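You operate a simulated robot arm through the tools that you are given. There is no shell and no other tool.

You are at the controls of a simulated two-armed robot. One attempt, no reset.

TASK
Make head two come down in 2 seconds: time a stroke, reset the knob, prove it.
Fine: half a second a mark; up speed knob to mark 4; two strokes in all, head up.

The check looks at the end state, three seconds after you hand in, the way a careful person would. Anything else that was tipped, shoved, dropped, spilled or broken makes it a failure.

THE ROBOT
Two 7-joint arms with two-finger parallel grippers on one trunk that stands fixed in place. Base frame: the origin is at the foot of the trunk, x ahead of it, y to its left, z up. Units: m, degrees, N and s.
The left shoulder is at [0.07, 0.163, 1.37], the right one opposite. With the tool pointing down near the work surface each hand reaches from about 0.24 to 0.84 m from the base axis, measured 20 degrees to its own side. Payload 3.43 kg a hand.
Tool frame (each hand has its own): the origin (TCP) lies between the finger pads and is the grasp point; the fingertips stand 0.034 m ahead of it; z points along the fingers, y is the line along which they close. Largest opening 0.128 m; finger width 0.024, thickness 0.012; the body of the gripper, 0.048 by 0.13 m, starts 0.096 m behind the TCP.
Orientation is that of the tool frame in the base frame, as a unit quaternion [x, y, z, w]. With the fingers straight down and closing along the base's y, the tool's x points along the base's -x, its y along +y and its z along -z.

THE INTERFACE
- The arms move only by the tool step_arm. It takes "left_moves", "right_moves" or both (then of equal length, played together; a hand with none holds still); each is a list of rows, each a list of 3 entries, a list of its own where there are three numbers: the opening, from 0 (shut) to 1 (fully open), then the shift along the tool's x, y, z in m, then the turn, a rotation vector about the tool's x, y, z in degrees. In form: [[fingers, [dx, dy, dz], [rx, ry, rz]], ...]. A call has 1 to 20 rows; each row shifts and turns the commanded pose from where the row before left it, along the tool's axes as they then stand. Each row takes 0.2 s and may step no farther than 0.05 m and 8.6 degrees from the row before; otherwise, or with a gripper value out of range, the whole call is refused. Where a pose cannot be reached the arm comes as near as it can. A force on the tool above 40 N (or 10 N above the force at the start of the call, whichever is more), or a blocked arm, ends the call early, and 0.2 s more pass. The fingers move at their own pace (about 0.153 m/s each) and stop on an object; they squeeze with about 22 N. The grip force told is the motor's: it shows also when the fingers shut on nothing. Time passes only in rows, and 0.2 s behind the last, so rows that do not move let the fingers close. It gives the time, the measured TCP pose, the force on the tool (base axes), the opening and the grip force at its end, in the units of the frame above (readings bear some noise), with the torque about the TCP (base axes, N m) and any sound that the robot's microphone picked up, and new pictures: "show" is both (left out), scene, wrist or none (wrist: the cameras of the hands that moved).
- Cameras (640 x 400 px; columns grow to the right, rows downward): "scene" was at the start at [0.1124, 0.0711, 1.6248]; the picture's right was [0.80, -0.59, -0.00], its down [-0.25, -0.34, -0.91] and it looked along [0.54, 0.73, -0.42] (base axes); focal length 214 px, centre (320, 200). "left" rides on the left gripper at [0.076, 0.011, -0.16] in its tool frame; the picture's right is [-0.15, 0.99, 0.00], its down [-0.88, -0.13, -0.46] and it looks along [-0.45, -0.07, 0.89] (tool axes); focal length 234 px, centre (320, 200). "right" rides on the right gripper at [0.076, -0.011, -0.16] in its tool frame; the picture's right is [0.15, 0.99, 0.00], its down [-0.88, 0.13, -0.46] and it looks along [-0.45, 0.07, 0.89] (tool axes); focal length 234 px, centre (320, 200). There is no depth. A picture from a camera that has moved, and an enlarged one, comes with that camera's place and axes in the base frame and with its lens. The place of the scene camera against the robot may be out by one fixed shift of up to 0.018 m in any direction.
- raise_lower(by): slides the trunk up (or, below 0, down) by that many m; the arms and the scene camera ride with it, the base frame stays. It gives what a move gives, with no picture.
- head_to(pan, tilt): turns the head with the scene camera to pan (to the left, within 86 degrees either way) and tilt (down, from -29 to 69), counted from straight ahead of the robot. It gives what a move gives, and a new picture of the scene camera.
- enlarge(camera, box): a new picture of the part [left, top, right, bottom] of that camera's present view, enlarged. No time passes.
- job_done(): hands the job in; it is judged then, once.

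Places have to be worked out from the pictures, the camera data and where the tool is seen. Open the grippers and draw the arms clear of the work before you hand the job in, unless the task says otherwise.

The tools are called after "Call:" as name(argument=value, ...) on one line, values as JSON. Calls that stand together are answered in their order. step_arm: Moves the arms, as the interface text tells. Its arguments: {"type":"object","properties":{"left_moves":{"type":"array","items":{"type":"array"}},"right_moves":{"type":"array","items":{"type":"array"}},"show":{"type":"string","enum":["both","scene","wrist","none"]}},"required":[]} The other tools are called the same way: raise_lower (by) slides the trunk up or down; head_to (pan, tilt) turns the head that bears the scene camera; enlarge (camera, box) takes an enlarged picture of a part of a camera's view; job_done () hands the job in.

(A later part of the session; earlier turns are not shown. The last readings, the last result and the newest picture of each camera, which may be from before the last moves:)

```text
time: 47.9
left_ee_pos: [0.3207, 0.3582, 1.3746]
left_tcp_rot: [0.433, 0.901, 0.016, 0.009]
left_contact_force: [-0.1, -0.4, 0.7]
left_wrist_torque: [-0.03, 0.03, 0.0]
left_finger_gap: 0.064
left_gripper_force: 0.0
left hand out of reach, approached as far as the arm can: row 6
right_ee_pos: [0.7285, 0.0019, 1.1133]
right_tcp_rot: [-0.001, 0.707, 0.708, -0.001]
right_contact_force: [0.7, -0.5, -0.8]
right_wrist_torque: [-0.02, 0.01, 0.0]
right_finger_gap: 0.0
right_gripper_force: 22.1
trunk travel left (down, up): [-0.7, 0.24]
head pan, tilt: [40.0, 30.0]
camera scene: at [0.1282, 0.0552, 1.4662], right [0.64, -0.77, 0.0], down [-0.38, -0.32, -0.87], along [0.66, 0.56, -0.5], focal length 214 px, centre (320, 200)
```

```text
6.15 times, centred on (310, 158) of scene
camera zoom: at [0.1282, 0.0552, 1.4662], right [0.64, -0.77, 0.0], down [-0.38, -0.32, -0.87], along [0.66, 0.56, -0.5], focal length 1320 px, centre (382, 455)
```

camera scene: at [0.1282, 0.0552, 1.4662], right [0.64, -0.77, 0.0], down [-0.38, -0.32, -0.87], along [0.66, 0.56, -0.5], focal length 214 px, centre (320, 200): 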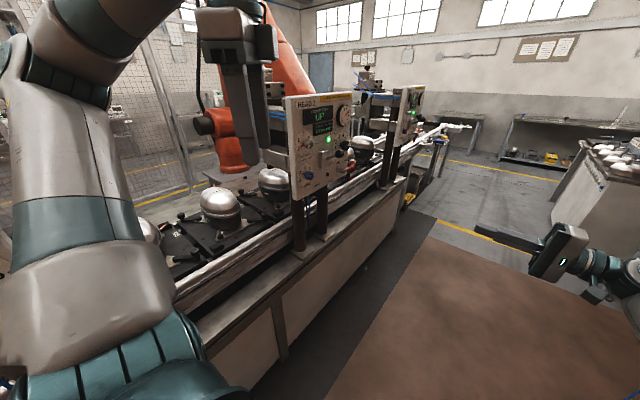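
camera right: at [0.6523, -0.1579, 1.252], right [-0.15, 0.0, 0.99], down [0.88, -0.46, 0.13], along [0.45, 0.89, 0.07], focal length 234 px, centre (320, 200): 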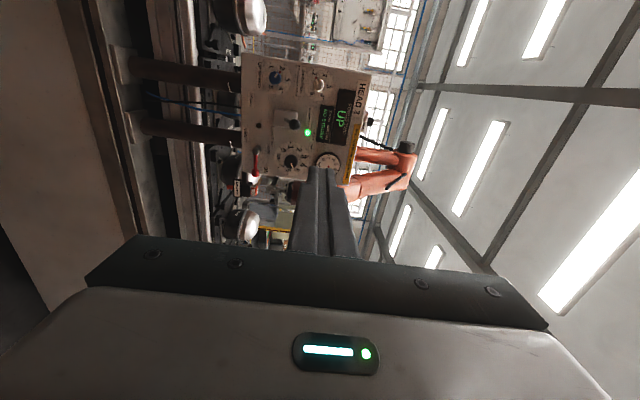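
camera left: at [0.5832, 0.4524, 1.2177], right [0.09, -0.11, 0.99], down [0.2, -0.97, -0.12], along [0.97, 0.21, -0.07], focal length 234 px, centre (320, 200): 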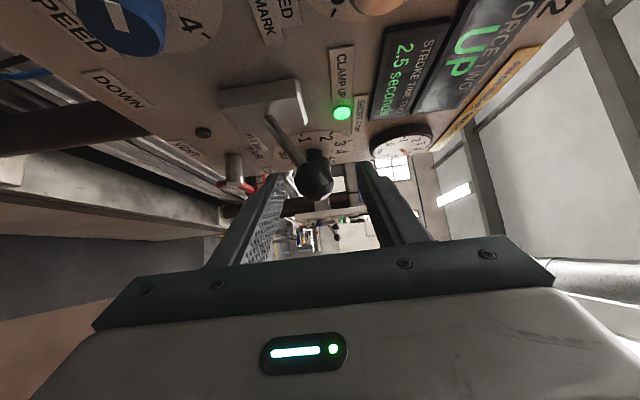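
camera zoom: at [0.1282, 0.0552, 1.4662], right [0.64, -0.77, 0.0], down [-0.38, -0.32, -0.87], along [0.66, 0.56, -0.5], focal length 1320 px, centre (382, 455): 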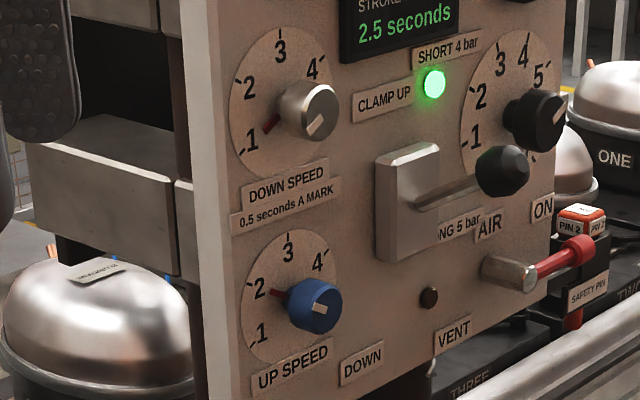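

Pointer angles worked out: down-speed at mark 1 (≈1.0), up-speed at mark 2; marks are 60° apart, dial centres (0.664, 1.250) and (0.6645, 1.129). I set the right tool's roll −30° and tilt it 25° toward +x for reach, then bring it to about (0.664, 0.30, 1.25), in front of the down-speed knob.

Call:
step_arm(right_moves=[[0.47, [0, 0, 0], [0, 0, -7.5]], [0.47, [0, 0, 0], [0, 0, -7.5]], [0.47, [0, 0, 0], [0, 0, -7.5]], [0.47, [0, 0, 0], [0, 0, -7.5]], [0.47, [0, 0, 0], [0, -6.25, 0]], [0.47, [0, 0, 0], [0, -6.25, 0]], [0.47, [0, 0, 0], [0, -6.25, 0]], [0.47, [0, 0, 0], [0, -6.25, 0]], [0.47, [0.01425, 0.0188, 0.0344], [0, 0, 0]], [0.47, [0.01425, 0.0188, 0.0344], [0, 0, 0]], [0.47, [0.01425, 0.0188, 0.0344], [0, 0, 0]], [0.47, [0.01425, 0.0188, 0.0344], [0, 0, 0]], [0.47, [0.01425, 0.0188, 0.0344], [0, 0, 0]], [0.47, [0.01425, 0.0188, 0.0344], [0, 0, 0]], [0.47, [0.01425, 0.0188, 0.0344], [0, 0, 0]], [0.47, [0.01425, 0.0188, 0.0344], [0, 0, 0]], [0.47, [0, 0, 0], [0, 0, 0]]], show="both")

```text
time: 51.5
left_ee_pos: [0.3197, 0.3569, 1.374]
left_tcp_rot: [0.433, 0.901, 0.015, 0.01]
left_contact_force: [-0.3, -0.6, 0.3]
left_wrist_torque: [0.01, -0.01, -0.03]
left_finger_gap: 0.0641
left_gripper_force: 0.0
right_ee_pos: [0.6824, 0.2995, 1.2586]
right_tcp_rot: [0.015, 0.646, 0.709, 0.283]
right_contact_force: [-0.6, 0.1, 0.4]
right_wrist_torque: [0.0, 0.03, 0.04]
right_finger_gap: 0.0604
right_gripper_force: 0.1
right hand out of reach, approached as far as the arm can: row 4
trunk travel left (down, up): [-0.7, 0.24]
head pan, tilt: [40.0, 30.0]
camera scene: at [0.1272, 0.0541, 1.4664], right [0.64, -0.77, 0.0], down [-0.38, -0.32, -0.87], along [0.66, 0.56, -0.5], focal length 214 px, centre (320, 200)
camera right: at [0.5604, 0.1865, 1.1961], right [-0.5, 0.06, 0.86], down [0.51, -0.79, 0.35], along [0.7, 0.62, 0.36], focal length 234 px, centre (320, 200)
```

scene: 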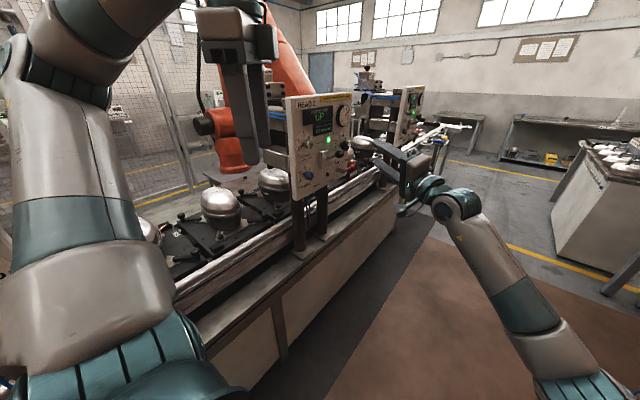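
right: 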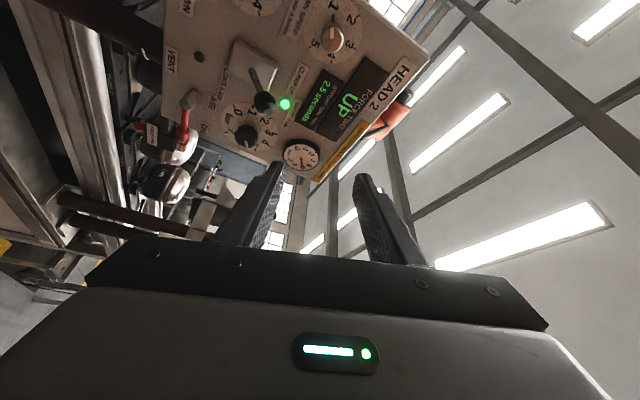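

The wrist roll stopped at about −22° (joint limit), tilt 25° as wished; TCP (0.682, 0.300, 1.259). I centre on the down-speed knob axis and advance to y≈0.46, tips still 6 cm short of the knob face.

Call:
step_arm(right_moves=[[0.47, [0.0172, -0.0002, 0.0274], [0, 0, 0]], [0.47, [0.0172, -0.0002, 0.0274], [0, 0, 0]], [0.47, [0.0172, -0.0002, 0.0274], [0, 0, 0]], [0.47, [0.0172, -0.0003, 0.0274], [0, 0, 0]], [0.47, [0.0172, -0.0003, 0.0274], [0, 0, 0]], [0.47, [0, 0, 0], [0, 0, 0]]], show="both")

Call:
enlarge(camera="scene", box=[270, 90, 430, 210])

```text
time: 52.9
left_ee_pos: [0.3209, 0.3577, 1.3756]
left_tcp_rot: [0.433, 0.901, 0.016, 0.011]
left_contact_force: [-0.1, 0.2, 1.3]
left_wrist_torque: [0.0, -0.02, 0.02]
left_finger_gap: 0.0641
left_gripper_force: 0.1
right_ee_pos: [0.6657, 0.4616, 1.2485]
right_tcp_rot: [0.016, 0.647, 0.708, 0.284]
right_contact_force: [0.9, -0.5, -0.4]
right_wrist_torque: [-0.02, 0.0, 0.0]
right_finger_gap: 0.0602
right_gripper_force: 0.1
trunk travel left (down, up): [-0.7, 0.24]
head pan, tilt: [40.0, 30.0]
camera scene: at [0.1272, 0.0542, 1.4664], right [0.64, -0.77, 0.0], down [-0.38, -0.32, -0.87], along [0.66, 0.56, -0.5], focal length 214 px, centre (320, 200)
camera right: at [0.5433, 0.347, 1.1864], right [-0.5, 0.06, 0.86], down [0.51, -0.79, 0.35], along [0.7, 0.62, 0.36], focal length 234 px, centre (320, 200)
```

scene: 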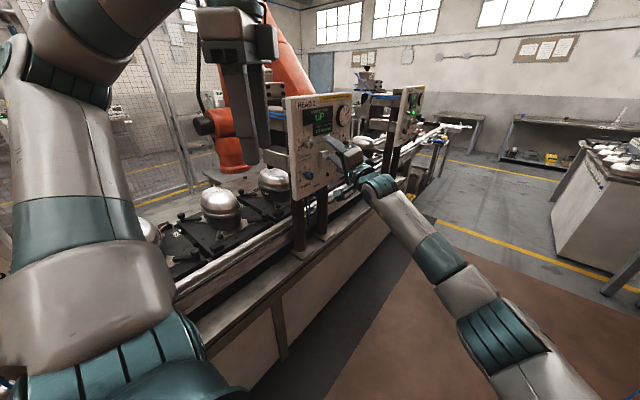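
right: 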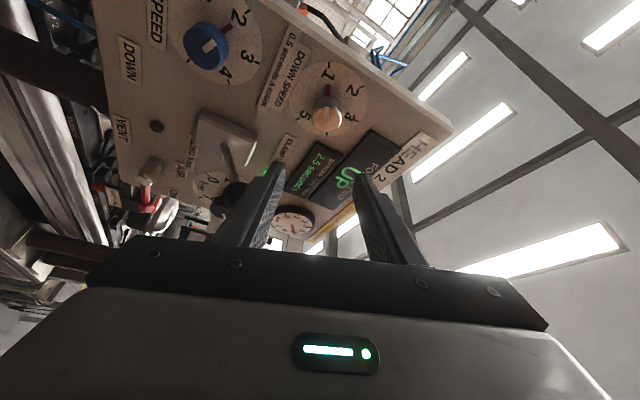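

```text
3.33 times, centred on (350, 150) of scene
camera zoom: at [0.1272, 0.0542, 1.4664], right [0.64, -0.77, 0.0], down [-0.38, -0.32, -0.87], along [0.66, 0.56, -0.5], focal length 715 px, centre (220, 367)
```

zoom: 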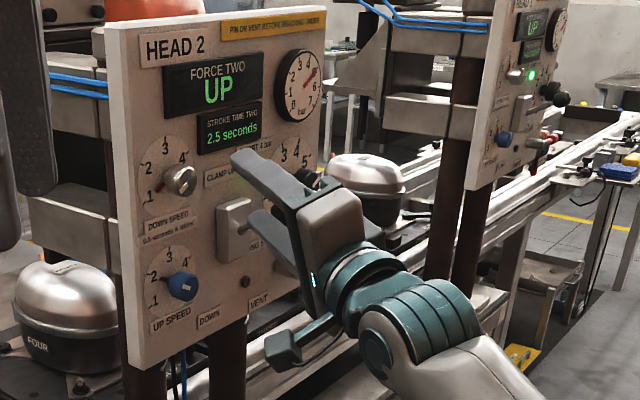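

The knob lies in line with the gap. I zoom the wrist view to measure the knob's face position more exactly before closing in.

Call:
enlarge(camera="right", box=[290, 70, 370, 150])

Call:
enlarge(camera="right", box=[160, 10, 260, 90])

```text
5.00 times, centred on (330, 110) of right
camera zoom: at [0.5433, 0.347, 1.1864], right [-0.5, 0.06, 0.86], down [0.51, -0.79, 0.35], along [0.7, 0.62, 0.36], focal length 1171 px, centre (270, 650)
```

zoom: 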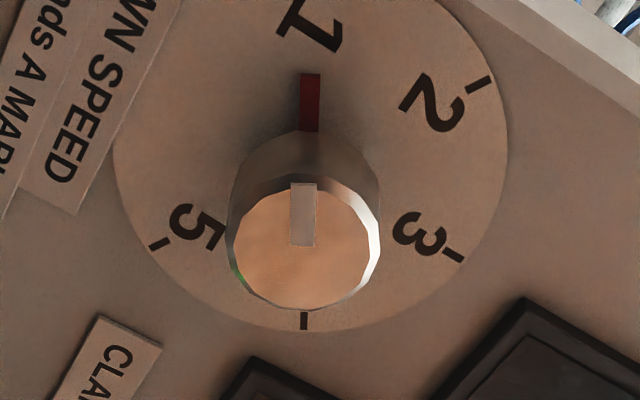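

```text
5.00 times, centred on (210, 50) of right
camera zoom: at [0.5433, 0.347, 1.1864], right [-0.5, 0.06, 0.86], down [0.51, -0.79, 0.35], along [0.7, 0.62, 0.36], focal length 1171 px, centre (870, 950)
```

zoom: 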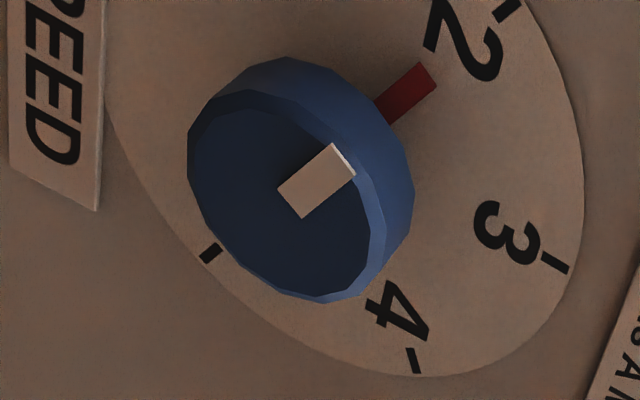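

Knob face is at y≈0.561, dial plate at 0.5945, knob about 0.032 m across. I advance straight along +y to y≈0.546 with the fingers open around the knob (tips at ≈0.58).

Call:
step_arm(right_moves=[[0.47, [0.0091, 0.0004, 0.019], [0, 0, 0]], [0.47, [0.0091, 0.0004, 0.019], [0, 0, 0]], [0.47, [0.0091, 0.0004, 0.019], [0, 0, 0]], [0.47, [0.0091, 0.0004, 0.019], [0, 0, 0]], [0.47, [0, 0, 0], [0, 0, 0]]], show="wrist")

Call:
enlarge(camera="scene", box=[280, 100, 360, 180])

```text
time: 54.1
left_ee_pos: [0.3202, 0.3579, 1.3742]
left_tcp_rot: [0.432, 0.901, 0.016, 0.01]
left_contact_force: [-0.9, 0.1, 0.6]
left_wrist_torque: [-0.01, 0.01, 0.02]
left_finger_gap: 0.0638
left_gripper_force: 0.1
right_ee_pos: [0.6627, 0.4777, 1.2499]
right_tcp_rot: [0.015, 0.648, 0.706, 0.284]
right_contact_force: [0.3, 0.4, 0.1]
right_wrist_torque: [0.07, -0.01, 0.02]
right_finger_gap: 0.0603
right_gripper_force: 0.0
right hand out of reach, approached as far as the arm can: row 1, 2, 3, 4
trunk travel left (down, up): [-0.7, 0.24]
head pan, tilt: [40.0, 30.0]
camera right: at [0.5404, 0.3647, 1.1875], right [-0.5, 0.06, 0.86], down [0.51, -0.78, 0.35], along [0.7, 0.62, 0.36], focal length 234 px, centre (320, 200)
```

right: 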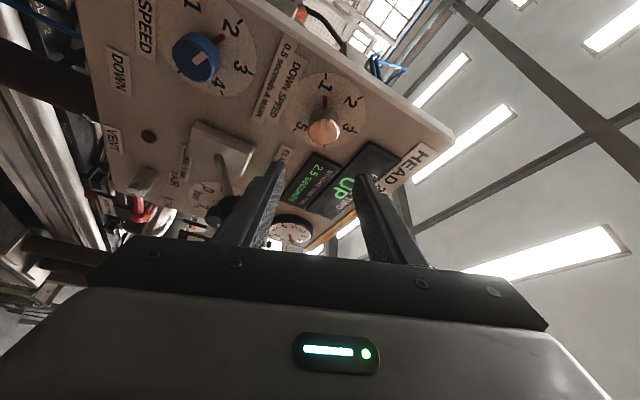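

```text
5.00 times, centred on (320, 140) of scene
camera zoom: at [0.127, 0.055, 1.4664], right [0.64, -0.77, 0.0], down [-0.38, -0.32, -0.87], along [0.66, 0.56, -0.5], focal length 1072 px, centre (320, 500)
```

zoom: 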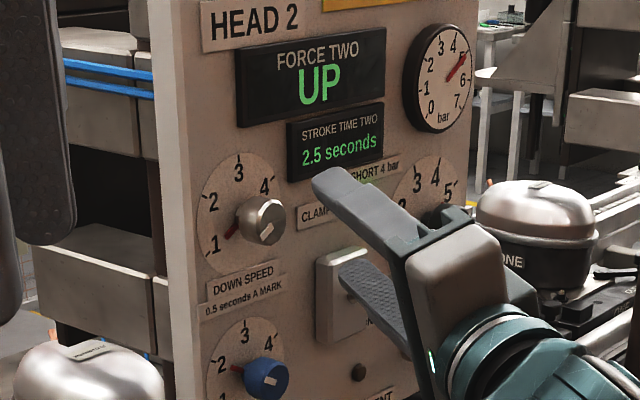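

Stopped at y≈0.478 as "out of reach", probably because the roll is at its joint limit. I roll +22° about the knob axis (fingers one above the other) and then try to advance further.

Call:
step_arm(right_moves=[[0.47, [0, 0, 0], [3.15, 0, 6.77]], [0.47, [0, 0, 0], [3.15, 0, 6.77]], [0.47, [0, 0, 0], [3.15, 0, 6.77]], [0.47, [0.0085, 0, 0.0181], [0, 0, 0]], [0.47, [0, 0, 0], [0, 0, 0]]], show="wrist")

```text
time: 55.3
left_ee_pos: [0.3206, 0.3583, 1.3751]
left_tcp_rot: [0.433, 0.901, 0.016, 0.01]
left_contact_force: [0.0, -0.6, -0.9]
left_wrist_torque: [-0.02, 0.02, -0.02]
left_finger_gap: 0.0641
left_gripper_force: 0.1
right_ee_pos: [0.6654, 0.4903, 1.251]
right_tcp_rot: [0.152, 0.689, 0.692, 0.153]
right_contact_force: [-0.5, 0.0, -0.4]
right_wrist_torque: [0.02, 0.02, 0.01]
right_finger_gap: 0.0602
right_gripper_force: 0.0
right hand out of reach, approached as far as the arm can: row 4
trunk travel left (down, up): [-0.7, 0.24]
head pan, tilt: [40.0, 30.0]
camera right: at [0.5294, 0.377, 1.2392], right [-0.13, 0.06, 0.99], down [0.61, -0.78, 0.13], along [0.78, 0.62, 0.07], focal length 234 px, centre (320, 200)
```

right: 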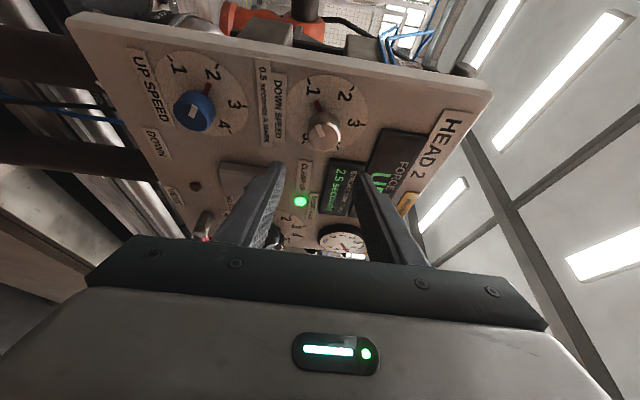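

The limit is now y≈0.49 at 25° tilt. I look at the scene to see how the right arm is stretched.

Call:
head_to(pan=25, tilt=40)

```text
time: 56.1
left_ee_pos: [0.3197, 0.3591, 1.3739]
left_tcp_rot: [0.433, 0.901, 0.016, 0.01]
left_contact_force: [0.7, -0.1, -0.3]
left_wrist_torque: [-0.02, 0.04, -0.01]
left_finger_gap: 0.0641
left_gripper_force: 0.1
right_ee_pos: [0.6646, 0.4906, 1.2514]
right_tcp_rot: [0.152, 0.69, 0.691, 0.153]
right_contact_force: [-0.3, 0.2, 1.3]
right_wrist_torque: [0.0, 0.01, 0.02]
right_finger_gap: 0.0603
right_gripper_force: 0.1
trunk travel left (down, up): [-0.7, 0.24]
head pan, tilt: [25.0, 40.0]
camera scene: at [0.1346, 0.0331, 1.4511], right [0.42, -0.91, 0.0], down [-0.58, -0.27, -0.77], along [0.69, 0.32, -0.64], focal length 214 px, centre (320, 200)
```

scene: 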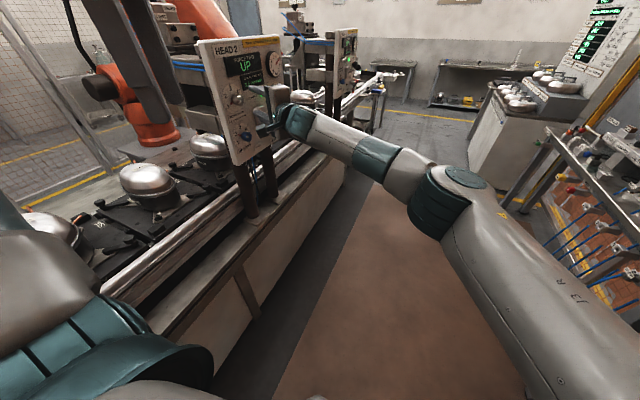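

The elbow is far from straight; the wrist is nearly aligned with the forearm, so this is a wrist limit, not reach. I retreat a little and roll +60° about the knob axis (this pitches the tool downward), then test advancing again in front of the knob.

Call:
step_arm(right_moves=[[0.47, [-0.0127, 0, -0.0272], [0, 0, 0]], [0.47, [0, 0, 0], [3.17, 0, 6.8]], [0.47, [0, 0, 0], [3.17, 0, 6.8]], [0.47, [0, 0, 0], [3.17, 0, 6.8]], [0.47, [0, 0, 0], [3.17, 0, 6.8]], [0.47, [0, 0, 0], [3.17, 0, 6.8]], [0.47, [0, 0, 0], [3.17, 0, 6.8]], [0.47, [0, 0, 0], [3.17, 0, 6.8]], [0.47, [0, 0, 0], [3.17, 0, 6.8]], [0.47, [0, 0, 0], [0, 0, 0]]], show="both")

```text
time: 58.3
left_ee_pos: [0.3199, 0.3579, 1.3736]
left_tcp_rot: [0.433, 0.901, 0.016, 0.011]
left_contact_force: [-1.0, 0.5, -0.5]
left_wrist_torque: [0.01, -0.02, 0.0]
left_finger_gap: 0.064
left_gripper_force: 0.1
right_ee_pos: [0.6659, 0.4607, 1.2504]
right_tcp_rot: [0.477, 0.674, 0.522, -0.214]
right_contact_force: [0.6, -1.2, 0.0]
right_wrist_torque: [-0.04, 0.03, 0.03]
right_finger_gap: 0.0599
right_gripper_force: 0.0
trunk travel left (down, up): [-0.7, 0.24]
head pan, tilt: [25.0, 40.0]
camera scene: at [0.1348, 0.0329, 1.451], right [0.42, -0.91, 0.0], down [-0.58, -0.27, -0.77], along [0.69, 0.32, -0.64], focal length 214 px, centre (320, 200)
camera right: at [0.5874, 0.347, 1.3619], right [0.79, 0.06, 0.61], down [0.42, -0.78, -0.46], along [0.45, 0.62, -0.65], focal length 234 px, centre (320, 200)
```

scene: 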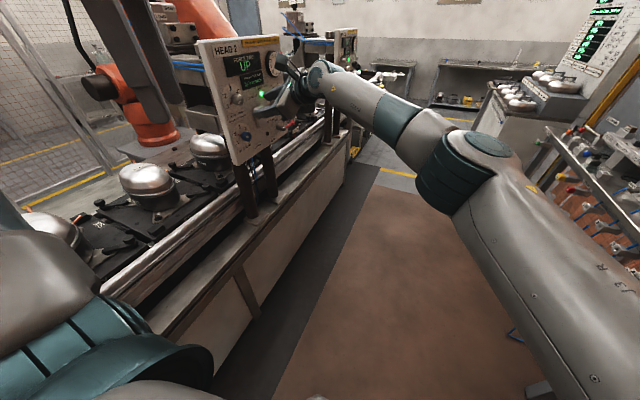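
right: 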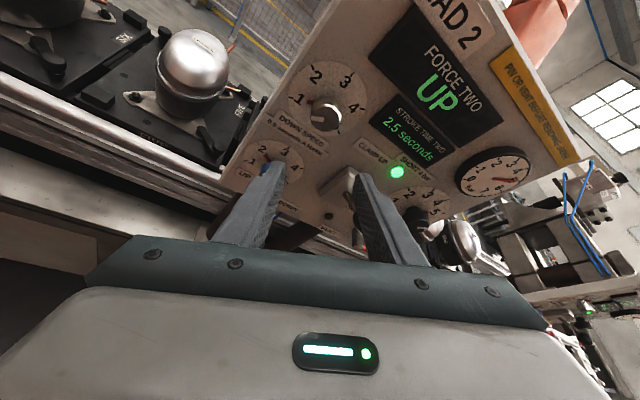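

Roll to +60° worked (tool pitched down about 21°). I now test the advance along +y, first 0.045 m, which keeps the tips short of the knob face.

Call:
step_arm(right_moves=[[0.47, [0.0063, 0, 0.0136], [0, 0, 0]], [0.47, [0.0063, 0, 0.0136], [0, 0, 0]], [0.47, [0.0063, 0, 0.0136], [0, 0, 0]], [0.47, [0, 0, 0], [0, 0, 0]]], show="wrist")

```text
time: 59.3
left_ee_pos: [0.3203, 0.3582, 1.3745]
left_tcp_rot: [0.433, 0.901, 0.016, 0.011]
left_contact_force: [-0.6, 0.3, 0.6]
left_wrist_torque: [0.03, 0.04, -0.01]
left_finger_gap: 0.0641
left_gripper_force: 0.0
right_ee_pos: [0.6656, 0.461, 1.2497]
right_tcp_rot: [0.477, 0.674, 0.522, -0.213]
right_contact_force: [-0.9, -0.2, -0.2]
right_wrist_torque: [0.02, 0.07, -0.01]
right_finger_gap: 0.0601
right_gripper_force: 0.1
right hand out of reach, approached as far as the arm can: row 1, 2, 3
trunk travel left (down, up): [-0.7, 0.24]
head pan, tilt: [25.0, 40.0]
camera right: at [0.5871, 0.3471, 1.3619], right [0.79, 0.06, 0.61], down [0.42, -0.78, -0.46], along [0.45, 0.62, -0.64], focal length 234 px, centre (320, 200)
```

right: 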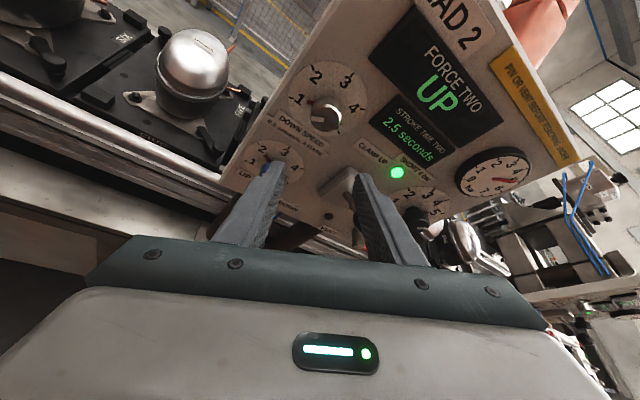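

At this roll the advance is blocked completely; all four stops fit one reach sphere for the right arm, so the right arm can't grip the knobs. The left arm must do it with another roll of its wrist. I bring the right hand back to its watching place near (0.73, 0.0, 1.11).

Call:
step_arm(right_moves=[[0.47, [-0.0169, 0, -0.0362], [0, 0, 0]], [0.47, [-0.0169, 0, -0.0362], [-3.17, 0, -6.8]], [0.47, [-0.0169, 0, -0.0362], [-3.17, 0, -6.8]], [0.47, [-0.0169, 0, -0.0362], [-3.17, 0, -6.8]], [0.47, [-0.0169, 0, -0.0362], [-3.17, 0, -6.8]], [0.47, [-0.0169, 0, -0.0362], [-3.17, 0, -6.8]], [0.47, [-0.0169, 0, -0.0362], [-3.17, 0, -6.8]], [0.3, [-0.0169, 0, -0.0362], [-3.17, 0, -6.8]], [0, [0, 0, 0], [-3.17, 0, -6.8]], [0, [0, 0, 0], [0, 6.25, 0]], [0, [0, 0, 0], [0, 6.25, 0]], [0, [0, 0, 0], [0, 6.25, 0]], [0, [0, 0, 0], [0, 6.25, 0]], [0, [-0.015, -0.034, -0.03], [0, 0, 0]], [0, [-0.015, -0.034, -0.03], [0, 0, 0]], [0, [-0.015, -0.034, -0.03], [0, 0, 0]], [0, [-0.015, -0.034, -0.03], [0, 0, 0]], [0, [0, 0, 0], [0, 0, 0]]], show="both")

```text
time: 63.1
left_ee_pos: [0.3197, 0.3593, 1.3736]
left_tcp_rot: [0.432, 0.901, 0.016, 0.01]
left_contact_force: [0.9, 0.2, 0.4]
left_wrist_torque: [0.01, 0.02, 0.0]
left_finger_gap: 0.0639
left_gripper_force: 0.0
right_ee_pos: [0.725, 0.0215, 1.113]
right_tcp_rot: [-0.002, 0.707, 0.707, 0.0]
right_contact_force: [-0.2, -0.2, -0.5]
right_wrist_torque: [0.02, 0.02, 0.01]
right_finger_gap: 0.0
right_gripper_force: 22.0
trunk travel left (down, up): [-0.7, 0.24]
head pan, tilt: [25.0, 40.0]
camera scene: at [0.1341, 0.0337, 1.4511], right [0.42, -0.91, 0.0], down [-0.58, -0.27, -0.77], along [0.69, 0.32, -0.64], focal length 214 px, centre (320, 200)
camera right: at [0.6499, -0.139, 1.1014], right [-0.15, 0.0, 0.99], down [0.88, -0.45, 0.13], along [0.45, 0.89, 0.07], focal length 234 px, centre (320, 200)
```

scene: 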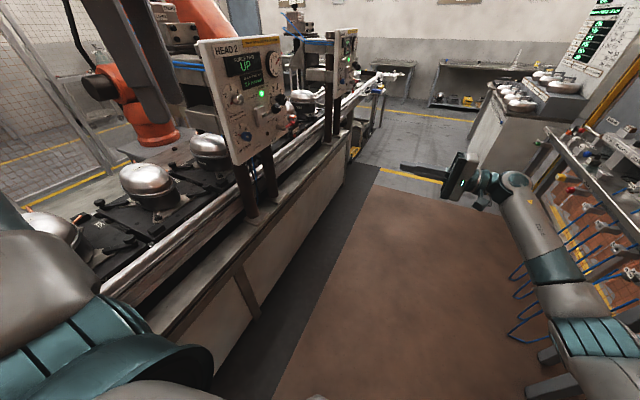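
right: 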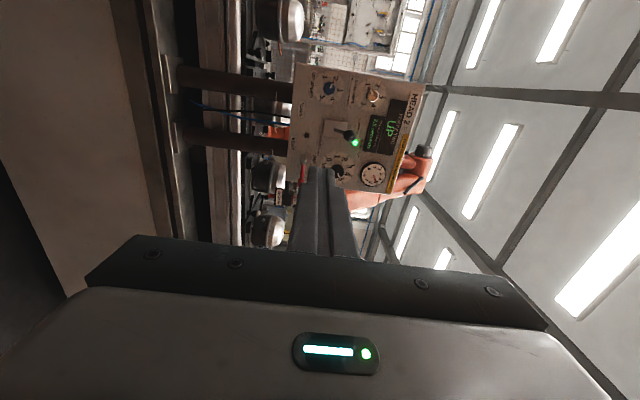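

Right hand is back as a camera. Now the left hand: I roll it so its closing line lies along +X (mid-range for its wrist when the forearm hangs down) and move it to about (0.48, 0.44, 1.37), still pointing down.

Call:
step_arm(left_moves=[[0.5, [0, 0, 0], [0, 0, 7.7]], [0.5, [0, 0, 0], [0, 0, 7.7]], [0.5, [0, 0, 0], [0, 0, 7.7]], [0.5, [0, 0, 0], [0, 0, 7.7]], [0.5, [0, 0, 0], [0, 0, 7.7]], [0.5, [0.02, 0.04, 0], [0, 0, 0]], [0.5, [0.02, 0.04, 0], [0, 0, 0]], [0.5, [0.02, 0.04, 0], [0, 0, 0]], [0.5, [0.02, 0.04, 0], [0, 0, 0]], [0.5, [0, 0, 0], [0, 0, 0]]], show="scene")

```text
time: 65.3
left_ee_pos: [0.3372, 0.2397, 1.283]
left_tcp_rot: [0.706, 0.708, 0.02, 0.003]
left_contact_force: [-0.4, 0.1, -0.6]
left_wrist_torque: [0.01, 0.0, 0.01]
left_finger_gap: 0.0637
left_gripper_force: 0.1
left hand out of reach, approached as far as the arm can: row 1, 2, 3, 4, 5, 6, 7, 8, 9
right_ee_pos: [0.7255, 0.0199, 1.1131]
right_tcp_rot: [-0.001, 0.707, 0.707, 0.0]
right_contact_force: [0.2, 0.4, 0.0]
right_wrist_torque: [0.0, -0.02, 0.03]
right_finger_gap: 0.0004
right_gripper_force: 22.1
trunk travel left (down, up): [-0.7, 0.24]
head pan, tilt: [25.0, 40.0]
camera scene: at [0.1344, 0.0328, 1.4511], right [0.42, -0.91, 0.0], down [-0.58, -0.27, -0.77], along [0.69, 0.32, -0.64], focal length 214 px, centre (320, 200)
```

scene: 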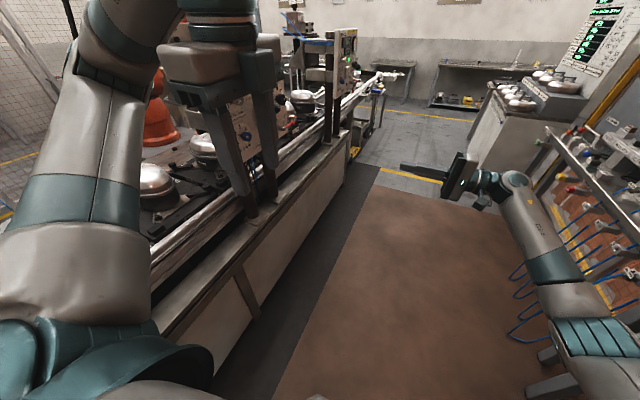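

Rolling that way hits the wrist's roll limit — this roll joint was evidently the cause of all the earlier left-hand limits. I roll the other way: −85° first, bringing the closing line back to Y.

Call:
step_arm(left_moves=[[0.5, [0, 0, 0], [0, 0, -8.5]], [0.5, [0, 0, 0], [0, 0, -8.5]], [0.5, [0, 0, 0], [0, 0, -8.5]], [0.5, [0, 0, 0], [0, 0, -8.5]], [0.5, [0, 0, 0], [0, 0, -8.5]], [0.5, [0, 0, 0], [0, 0, -8.5]], [0.5, [0, 0, 0], [0, 0, -8.5]], [0.5, [0, 0, 0], [0, 0, -8.5]], [0.5, [0, 0, 0], [0, 0, -8.5]], [0.5, [0, 0, 0], [0, 0, -8.5]], [0.5, [0, 0, 0], [0, 0, 0]]], show="scene")

```text
time: 67.7
left_ee_pos: [0.3386, 0.2404, 1.2829]
left_tcp_rot: [0.042, 0.999, 0.01, 0.015]
left_contact_force: [-0.4, -0.3, 0.2]
left_wrist_torque: [-0.01, 0.01, -0.03]
left_finger_gap: 0.064
left_gripper_force: 0.1
right_ee_pos: [0.725, 0.0217, 1.1126]
right_tcp_rot: [-0.001, 0.706, 0.709, 0.001]
right_contact_force: [0.0, -0.7, -0.6]
right_wrist_torque: [-0.04, 0.01, -0.02]
right_finger_gap: 0.0
right_gripper_force: 22.0
trunk travel left (down, up): [-0.7, 0.24]
head pan, tilt: [25.0, 40.0]
camera scene: at [0.135, 0.033, 1.451], right [0.42, -0.91, 0.0], down [-0.58, -0.27, -0.77], along [0.69, 0.32, -0.64], focal length 214 px, centre (320, 200)
```

scene: 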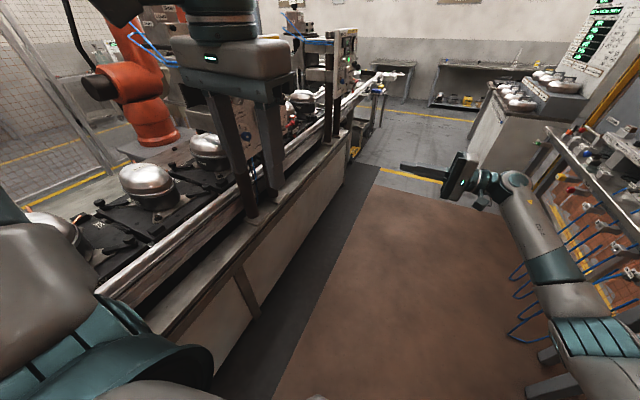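

Fine, no limits. I move to about (0.45, 0.36, 1.35) and continue rolling −85° so the closing line points along −X.

Call:
step_arm(left_moves=[[0.5, [-0.0275, 0.03, -0.0175], [0, 0, 0]], [0.5, [-0.0275, 0.03, -0.0175], [0, 0, 0]], [0.5, [-0.0275, 0.03, -0.0175], [0, 0, 0]], [0.5, [-0.0275, 0.03, -0.0175], [0, 0, 0]], [0.5, [0, 0, 0], [0, 0, -8.5]], [0.5, [0, 0, 0], [0, 0, -8.5]], [0.5, [0, 0, 0], [0, 0, -8.5]], [0.5, [0, 0, 0], [0, 0, -8.5]], [0.5, [0, 0, 0], [0, 0, -8.5]], [0.5, [0, 0, 0], [0, 0, -8.5]], [0.5, [0, 0, 0], [0, 0, -8.5]], [0.5, [0, 0, 0], [0, 0, -8.5]], [0.5, [0, 0, 0], [0, 0, -8.5]], [0.5, [0, 0, 0], [0, 0, -8.5]], [0.5, [0, 0, 0], [0, 0, 0]]], show="scene")

```text
time: 70.9
left_ee_pos: [0.4553, 0.351, 1.3585]
left_tcp_rot: [-0.645, 0.764, -0.003, 0.019]
left_contact_force: [-0.1, -0.3, 1.2]
left_wrist_torque: [0.0, 0.01, 0.02]
left_finger_gap: 0.0642
left_gripper_force: 0.1
right_ee_pos: [0.727, 0.0215, 1.113]
right_tcp_rot: [-0.001, 0.706, 0.708, 0.0]
right_contact_force: [-0.2, 0.9, -0.4]
right_wrist_torque: [0.03, 0.0, 0.0]
right_finger_gap: 0.0001
right_gripper_force: 21.5
trunk travel left (down, up): [-0.7, 0.24]
head pan, tilt: [25.0, 40.0]
camera scene: at [0.1348, 0.0329, 1.451], right [0.42, -0.91, 0.0], down [-0.58, -0.27, -0.77], along [0.69, 0.32, -0.64], focal length 214 px, centre (320, 200)
```

scene: 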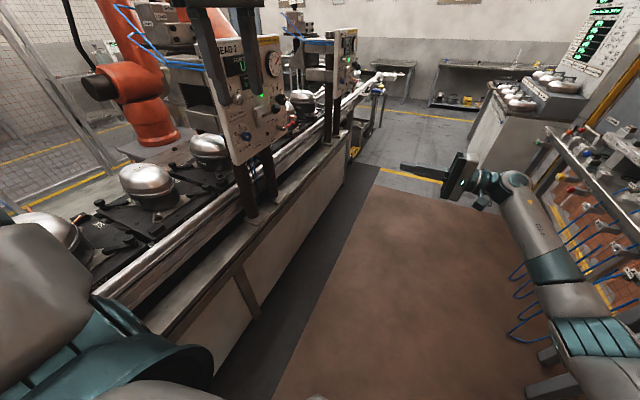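

No limits this way: closing line now about −X. I pitch the tool up to +y (rotation about tool y, −90°) at this free spot and see whether the place holds.

Call:
step_arm(left_moves=[[0.5, [0, 0, 0], [0, -8.2, 0]], [0.5, [0, 0, 0], [0, -8.2, 0]], [0.5, [0, 0, 0], [0, -8.2, 0]], [0.5, [0, 0, 0], [0, -8.2, 0]], [0.5, [0, 0, 0], [0, -8.2, 0]], [0.5, [0, 0, 0], [0, -8.2, 0]], [0.5, [0, 0, 0], [0, -8.2, 0]], [0.5, [0, 0, 0], [0, 0, 0]]], show="scene")

```text
time: 72.7
left_ee_pos: [0.4507, 0.3843, 1.3479]
left_tcp_rot: [-0.565, 0.664, 0.304, 0.384]
left_contact_force: [-0.8, -0.1, 0.1]
left_wrist_torque: [0.01, 0.01, 0.02]
left_finger_gap: 0.064
left_gripper_force: 0.0
left hand out of reach, approached as far as the arm can: row 6, 7
right_ee_pos: [0.7266, 0.0199, 1.113]
right_tcp_rot: [-0.002, 0.706, 0.708, 0.0]
right_contact_force: [0.0, 0.1, 0.0]
right_wrist_torque: [0.01, -0.03, 0.0]
right_finger_gap: 0.0
right_gripper_force: 22.0
trunk travel left (down, up): [-0.7, 0.24]
head pan, tilt: [25.0, 40.0]
camera scene: at [0.1353, 0.0323, 1.451], right [0.42, -0.91, 0.0], down [-0.58, -0.27, -0.77], along [0.69, 0.32, -0.64], focal length 214 px, centre (320, 200)
```

scene: 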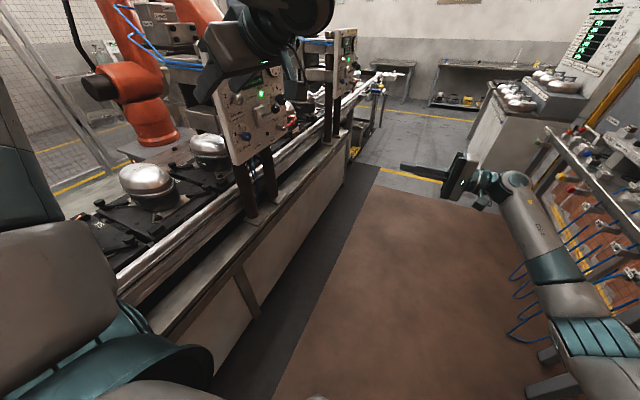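

The pitch reached 57° here before a limit (hand close to the body). I move it outward along +x to about (0.62, 0.36, 1.35) and pitch on in small amounts.

Call:
step_arm(left_moves=[[0.5, [0.0, -0.0427, 0.0029], [0, 0, 0]], [0.5, [0.0, -0.0427, 0.0029], [0, 0, 0]], [0.5, [0.0, -0.0427, 0.0029], [0, 0, 0]], [0.5, [0.0, -0.0427, 0.0029], [0, 0, 0]], [0.5, [0, 0, 0], [0, -8.2, 0]], [0.5, [0, 0, 0], [0, 0, 0]]], show="scene")

```text
time: 74.1
left_ee_pos: [0.6003, 0.4409, 1.3277]
left_tcp_rot: [-0.541, 0.634, 0.344, 0.431]
left_contact_force: [-0.3, 0.2, 0.7]
left_wrist_torque: [0.01, 0.01, 0.04]
left_finger_gap: 0.0644
left_gripper_force: 0.1
left hand out of reach, approached as far as the arm can: row 1, 2, 3, 4, 5
right_ee_pos: [0.7262, 0.0208, 1.1143]
right_tcp_rot: [-0.001, 0.706, 0.708, 0.001]
right_contact_force: [0.5, -0.1, -0.4]
right_wrist_torque: [-0.02, 0.01, 0.04]
right_finger_gap: 0.0
right_gripper_force: 22.2
trunk travel left (down, up): [-0.7, 0.24]
head pan, tilt: [25.0, 40.0]
camera scene: at [0.1348, 0.0325, 1.451], right [0.42, -0.91, 0.0], down [-0.58, -0.27, -0.77], along [0.69, 0.32, -0.64], focal length 214 px, centre (320, 200)
```

scene: 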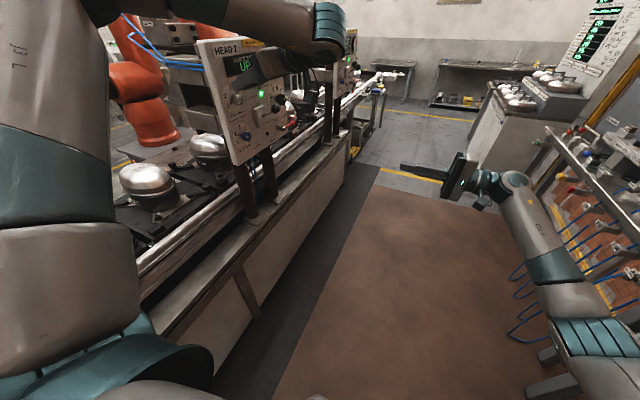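

The limit eases with tilt: about 25° of downward tilt suffices at this distance, which is fine for gripping a knob with the tilt about the closing line. I move to x≈0.664 (still y≈0.46) and roll −24.6° so the closing line is square to the knob axis.

Call:
step_arm(left_moves=[[0.5, [0.0086, -0.0292, 0.0205], [0, 0, 0]], [0.5, [0.0086, -0.0292, 0.0205], [0, 0, 0]], [0.5, [0, 0, 0], [0, 0, -8.2]], [0.5, [0, 0, 0], [0, 0, -8.2]], [0.5, [0, 0, 0], [0, 0, -8.2]], [0.5, [0, 0, 0], [0, 0, 0]]], show="both")

```text
time: 75.5
left_ee_pos: [0.6643, 0.46, 1.2964]
left_tcp_rot: [0.666, -0.502, -0.246, -0.494]
left_contact_force: [0.1, -0.1, -0.4]
left_wrist_torque: [-0.01, -0.01, -0.03]
left_finger_gap: 0.0642
left_gripper_force: 0.1
right_ee_pos: [0.7261, 0.0213, 1.1125]
right_tcp_rot: [-0.001, 0.706, 0.708, 0.0]
right_contact_force: [-1.4, -0.4, -0.5]
right_wrist_torque: [0.0, -0.01, -0.01]
right_finger_gap: 0.0
right_gripper_force: 21.6
trunk travel left (down, up): [-0.7, 0.24]
head pan, tilt: [25.0, 40.0]
camera scene: at [0.1343, 0.0327, 1.4511], right [0.42, -0.91, 0.0], down [-0.58, -0.27, -0.77], along [0.69, 0.32, -0.64], focal length 214 px, centre (320, 200)
camera left: at [0.6551, 0.2862, 1.2909], right [-0.96, 0.06, -0.29], down [-0.29, -0.04, 0.96], along [0.04, 1.0, 0.05], focal length 234 px, centre (320, 200)
```

scene: 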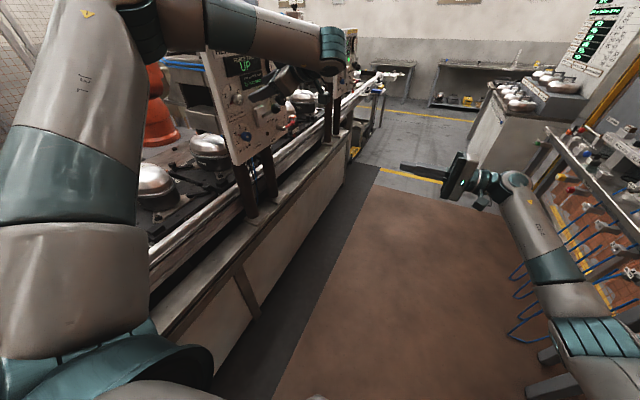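
left: 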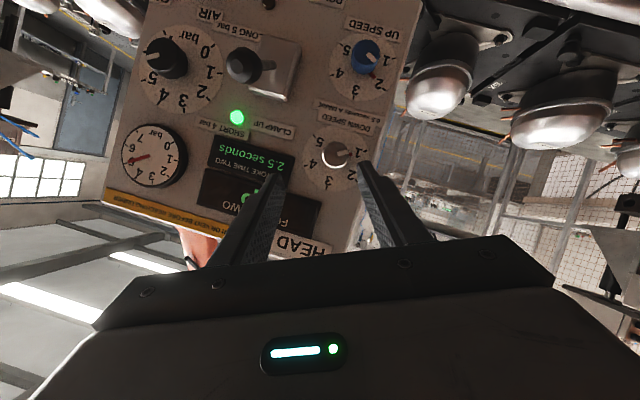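

Excellent: TCP (0.664, 0.460, 1.296), closing line square to the knob axis, 25° tilt, no limits, and the left camera looks straight at the panel (upside down). I lower to knob height z 1.25 and roll −30° about the knob axis to have room for the +60° turn.

Call:
step_arm(left_moves=[[0.47, [0.0191, 0.0095, 0.0091], [0, 0, 0]], [0.47, [0.0191, 0.0095, 0.0091], [0, 0, 0]], [0.47, [0, 0, 0], [3.19, 0, -6.79]], [0.47, [0, 0, 0], [3.19, 0, -6.79]], [0.47, [0, 0, 0], [3.19, 0, -6.79]], [0.47, [0, 0, 0], [3.19, 0, -6.79]], [0.47, [0, 0, 0], [0, 0, 0]]], show="wrist")

Call:
enlarge(camera="right", box=[260, 40, 460, 210])

```text
time: 77.1
left_ee_pos: [0.6641, 0.4606, 1.2503]
left_tcp_rot: [0.705, -0.357, -0.066, -0.609]
left_contact_force: [0.5, -0.4, -0.8]
left_wrist_torque: [0.01, 0.02, 0.0]
left_finger_gap: 0.0603
left_gripper_force: 0.0
right_ee_pos: [0.7267, 0.02, 1.1127]
right_tcp_rot: [-0.001, 0.706, 0.708, 0.0]
right_contact_force: [0.3, -0.5, 0.0]
right_wrist_torque: [-0.02, 0.02, -0.04]
right_finger_gap: 0.0
right_gripper_force: 21.9
trunk travel left (down, up): [-0.7, 0.24]
head pan, tilt: [25.0, 40.0]
camera left: at [0.6595, 0.2867, 1.2399], right [-0.69, 0.06, -0.73], down [-0.73, -0.04, 0.68], along [0.01, 1.0, 0.07], focal length 234 px, centre (320, 200)
```

left: 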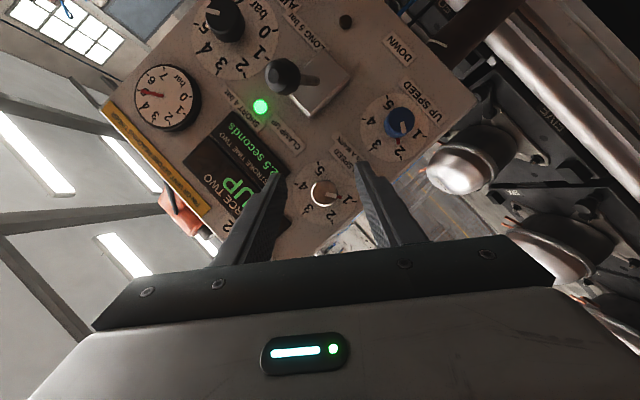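

```text
2.35 times, centred on (360, 125) of right
camera zoom: at [0.6504, -0.1393, 1.1012], right [-0.15, 0.0, 0.99], down [0.88, -0.45, 0.13], along [0.45, 0.89, 0.07], focal length 551 px, centre (226, 376)
```

zoom: 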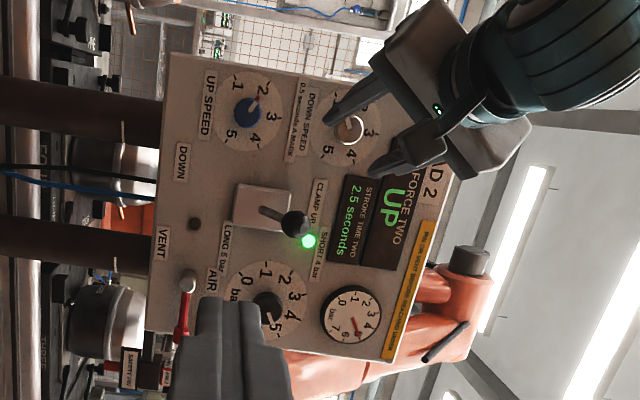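

The gap (fingers opened 0.060) is centred on the knob axis, roll +36°. I advance straight along +y in two parts; first 0.06 m so the tips just pass the knob face, checking the centring.

Call:
step_arm(left_moves=[[0.47, [-0.0085, 0, 0.0181], [0, 0, 0]], [0.47, [-0.0085, 0, 0.0181], [0, 0, 0]], [0.47, [-0.0085, 0, 0.0181], [0, 0, 0]], [0.47, [0, 0, 0], [0, 0, 0]]], show="wrist")

Call:
enlarge(camera="right", box=[330, 50, 430, 130])

Call:
enlarge(camera="left", box=[240, 130, 400, 250])

```text
time: 78.1
left_ee_pos: [0.6646, 0.5211, 1.2486]
left_tcp_rot: [0.705, -0.358, -0.067, -0.608]
left_contact_force: [-0.1, 0.0, -1.0]
left_wrist_torque: [0.0, -0.03, -0.01]
left_finger_gap: 0.0603
left_gripper_force: 0.1
right_ee_pos: [0.7258, 0.0218, 1.1137]
right_tcp_rot: [-0.001, 0.707, 0.707, 0.0]
right_contact_force: [0.2, -0.1, 0.1]
right_wrist_torque: [-0.01, -0.04, 0.01]
right_finger_gap: 0.0
right_gripper_force: 22.0
trunk travel left (down, up): [-0.7, 0.24]
head pan, tilt: [25.0, 40.0]
camera left: at [0.6591, 0.3467, 1.2399], right [-0.69, 0.06, -0.72], down [-0.73, -0.04, 0.69], along [0.01, 1.0, 0.07], focal length 234 px, centre (320, 200)
```

left: 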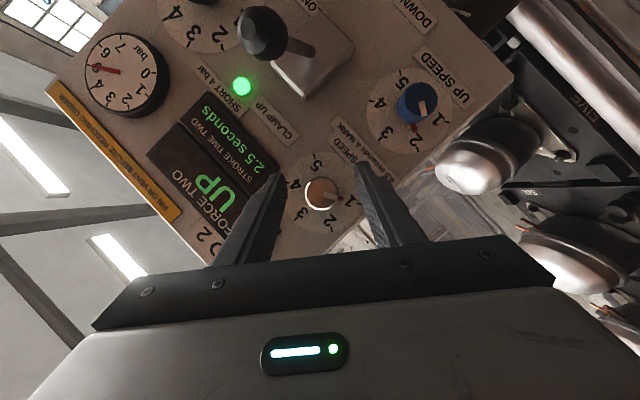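

```text
5.00 times, centred on (380, 90) of right
camera zoom: at [0.6503, -0.1395, 1.1012], right [-0.15, 0.0, 0.99], down [0.88, -0.45, 0.13], along [0.45, 0.89, 0.07], focal length 1171 px, centre (20, 750)
```

zoom: 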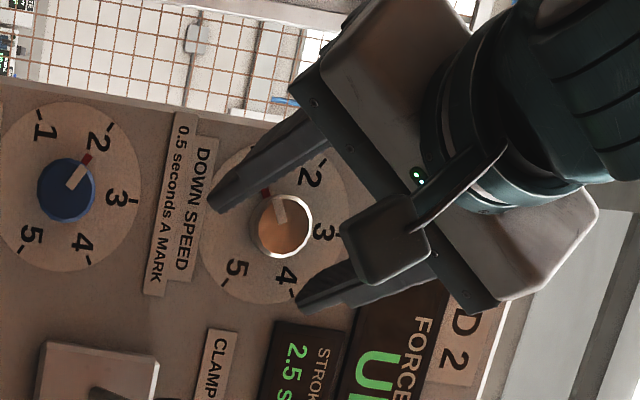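

```text
3.33 times, centred on (320, 190) of left
camera zoom: at [0.6591, 0.3467, 1.2399], right [-0.69, 0.06, -0.72], down [-0.73, -0.04, 0.69], along [0.01, 1.0, 0.07], focal length 781 px, centre (320, 233)
```

zoom: 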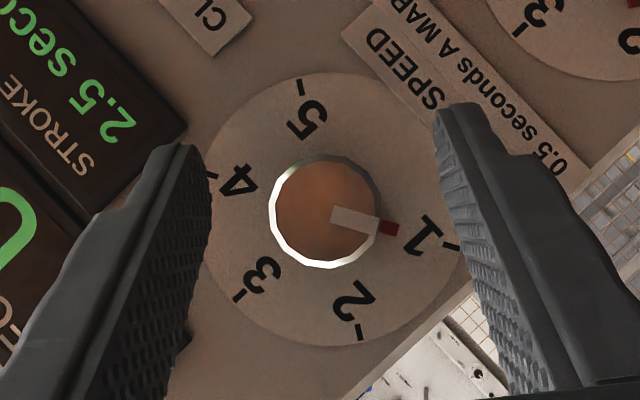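

The knob is centred in the gap. Since the tool is tilted, I shift the TCP so the pads' middle (27 mm ahead) lies on the knob axis, then advance to y≈0.543.

Call:
step_arm(left_moves=[[0.47, [-0.0115, -0.0009, -0.0054], [0, 0, 0]], [0.47, [-0.0047, 0, 0.01], [0, 0, 0]], [0.47, [-0.0047, 0, 0.0099], [0, 0, 0]], [0.47, [0, 0, 0], [0, 0, 0]]], show="wrist")

Call:
enlarge(camera="left", box=[240, 130, 400, 250])

Call:
enlarge(camera="right", box=[330, 50, 430, 130])

```text
time: 79.1
left_ee_pos: [0.6557, 0.5421, 1.2565]
left_tcp_rot: [0.705, -0.358, -0.067, -0.609]
left_contact_force: [0.2, 0.6, 0.7]
left_wrist_torque: [0.02, -0.01, 0.0]
left_finger_gap: 0.0599
left_gripper_force: 0.2
right_ee_pos: [0.7259, 0.0205, 1.1127]
right_tcp_rot: [-0.001, 0.707, 0.707, 0.0]
right_contact_force: [0.4, -0.1, 0.2]
right_wrist_torque: [0.0, 0.01, 0.0]
right_finger_gap: 0.0001
right_gripper_force: 22.4
trunk travel left (down, up): [-0.7, 0.24]
head pan, tilt: [25.0, 40.0]
camera left: at [0.6491, 0.3684, 1.248], right [-0.69, 0.06, -0.72], down [-0.73, -0.04, 0.69], along [0.01, 1.0, 0.07], focal length 234 px, centre (320, 200)
```

left: 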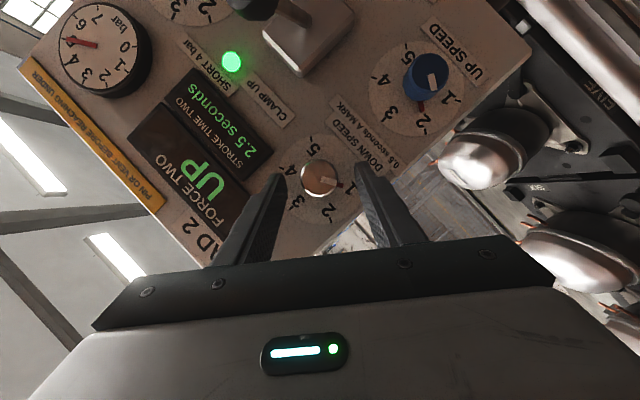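

```text
3.33 times, centred on (320, 190) of left
camera zoom: at [0.6491, 0.3684, 1.248], right [-0.69, 0.06, -0.72], down [-0.73, -0.04, 0.69], along [0.01, 1.0, 0.07], focal length 781 px, centre (320, 233)
```

zoom: 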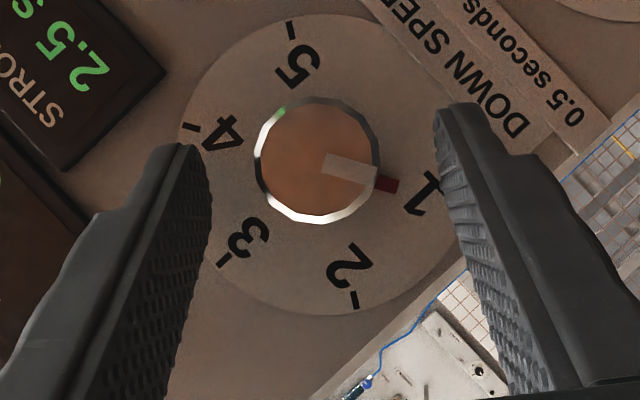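

```text
5.00 times, centred on (380, 90) of right
camera zoom: at [0.65, -0.1396, 1.1014], right [-0.15, 0.0, 0.99], down [0.88, -0.45, 0.13], along [0.45, 0.89, 0.07], focal length 1171 px, centre (20, 750)
```

zoom: 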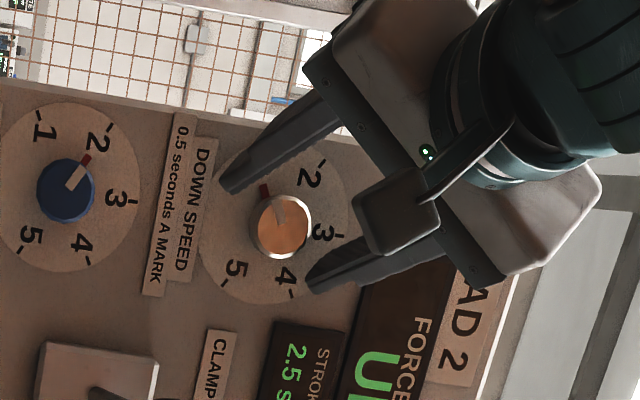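

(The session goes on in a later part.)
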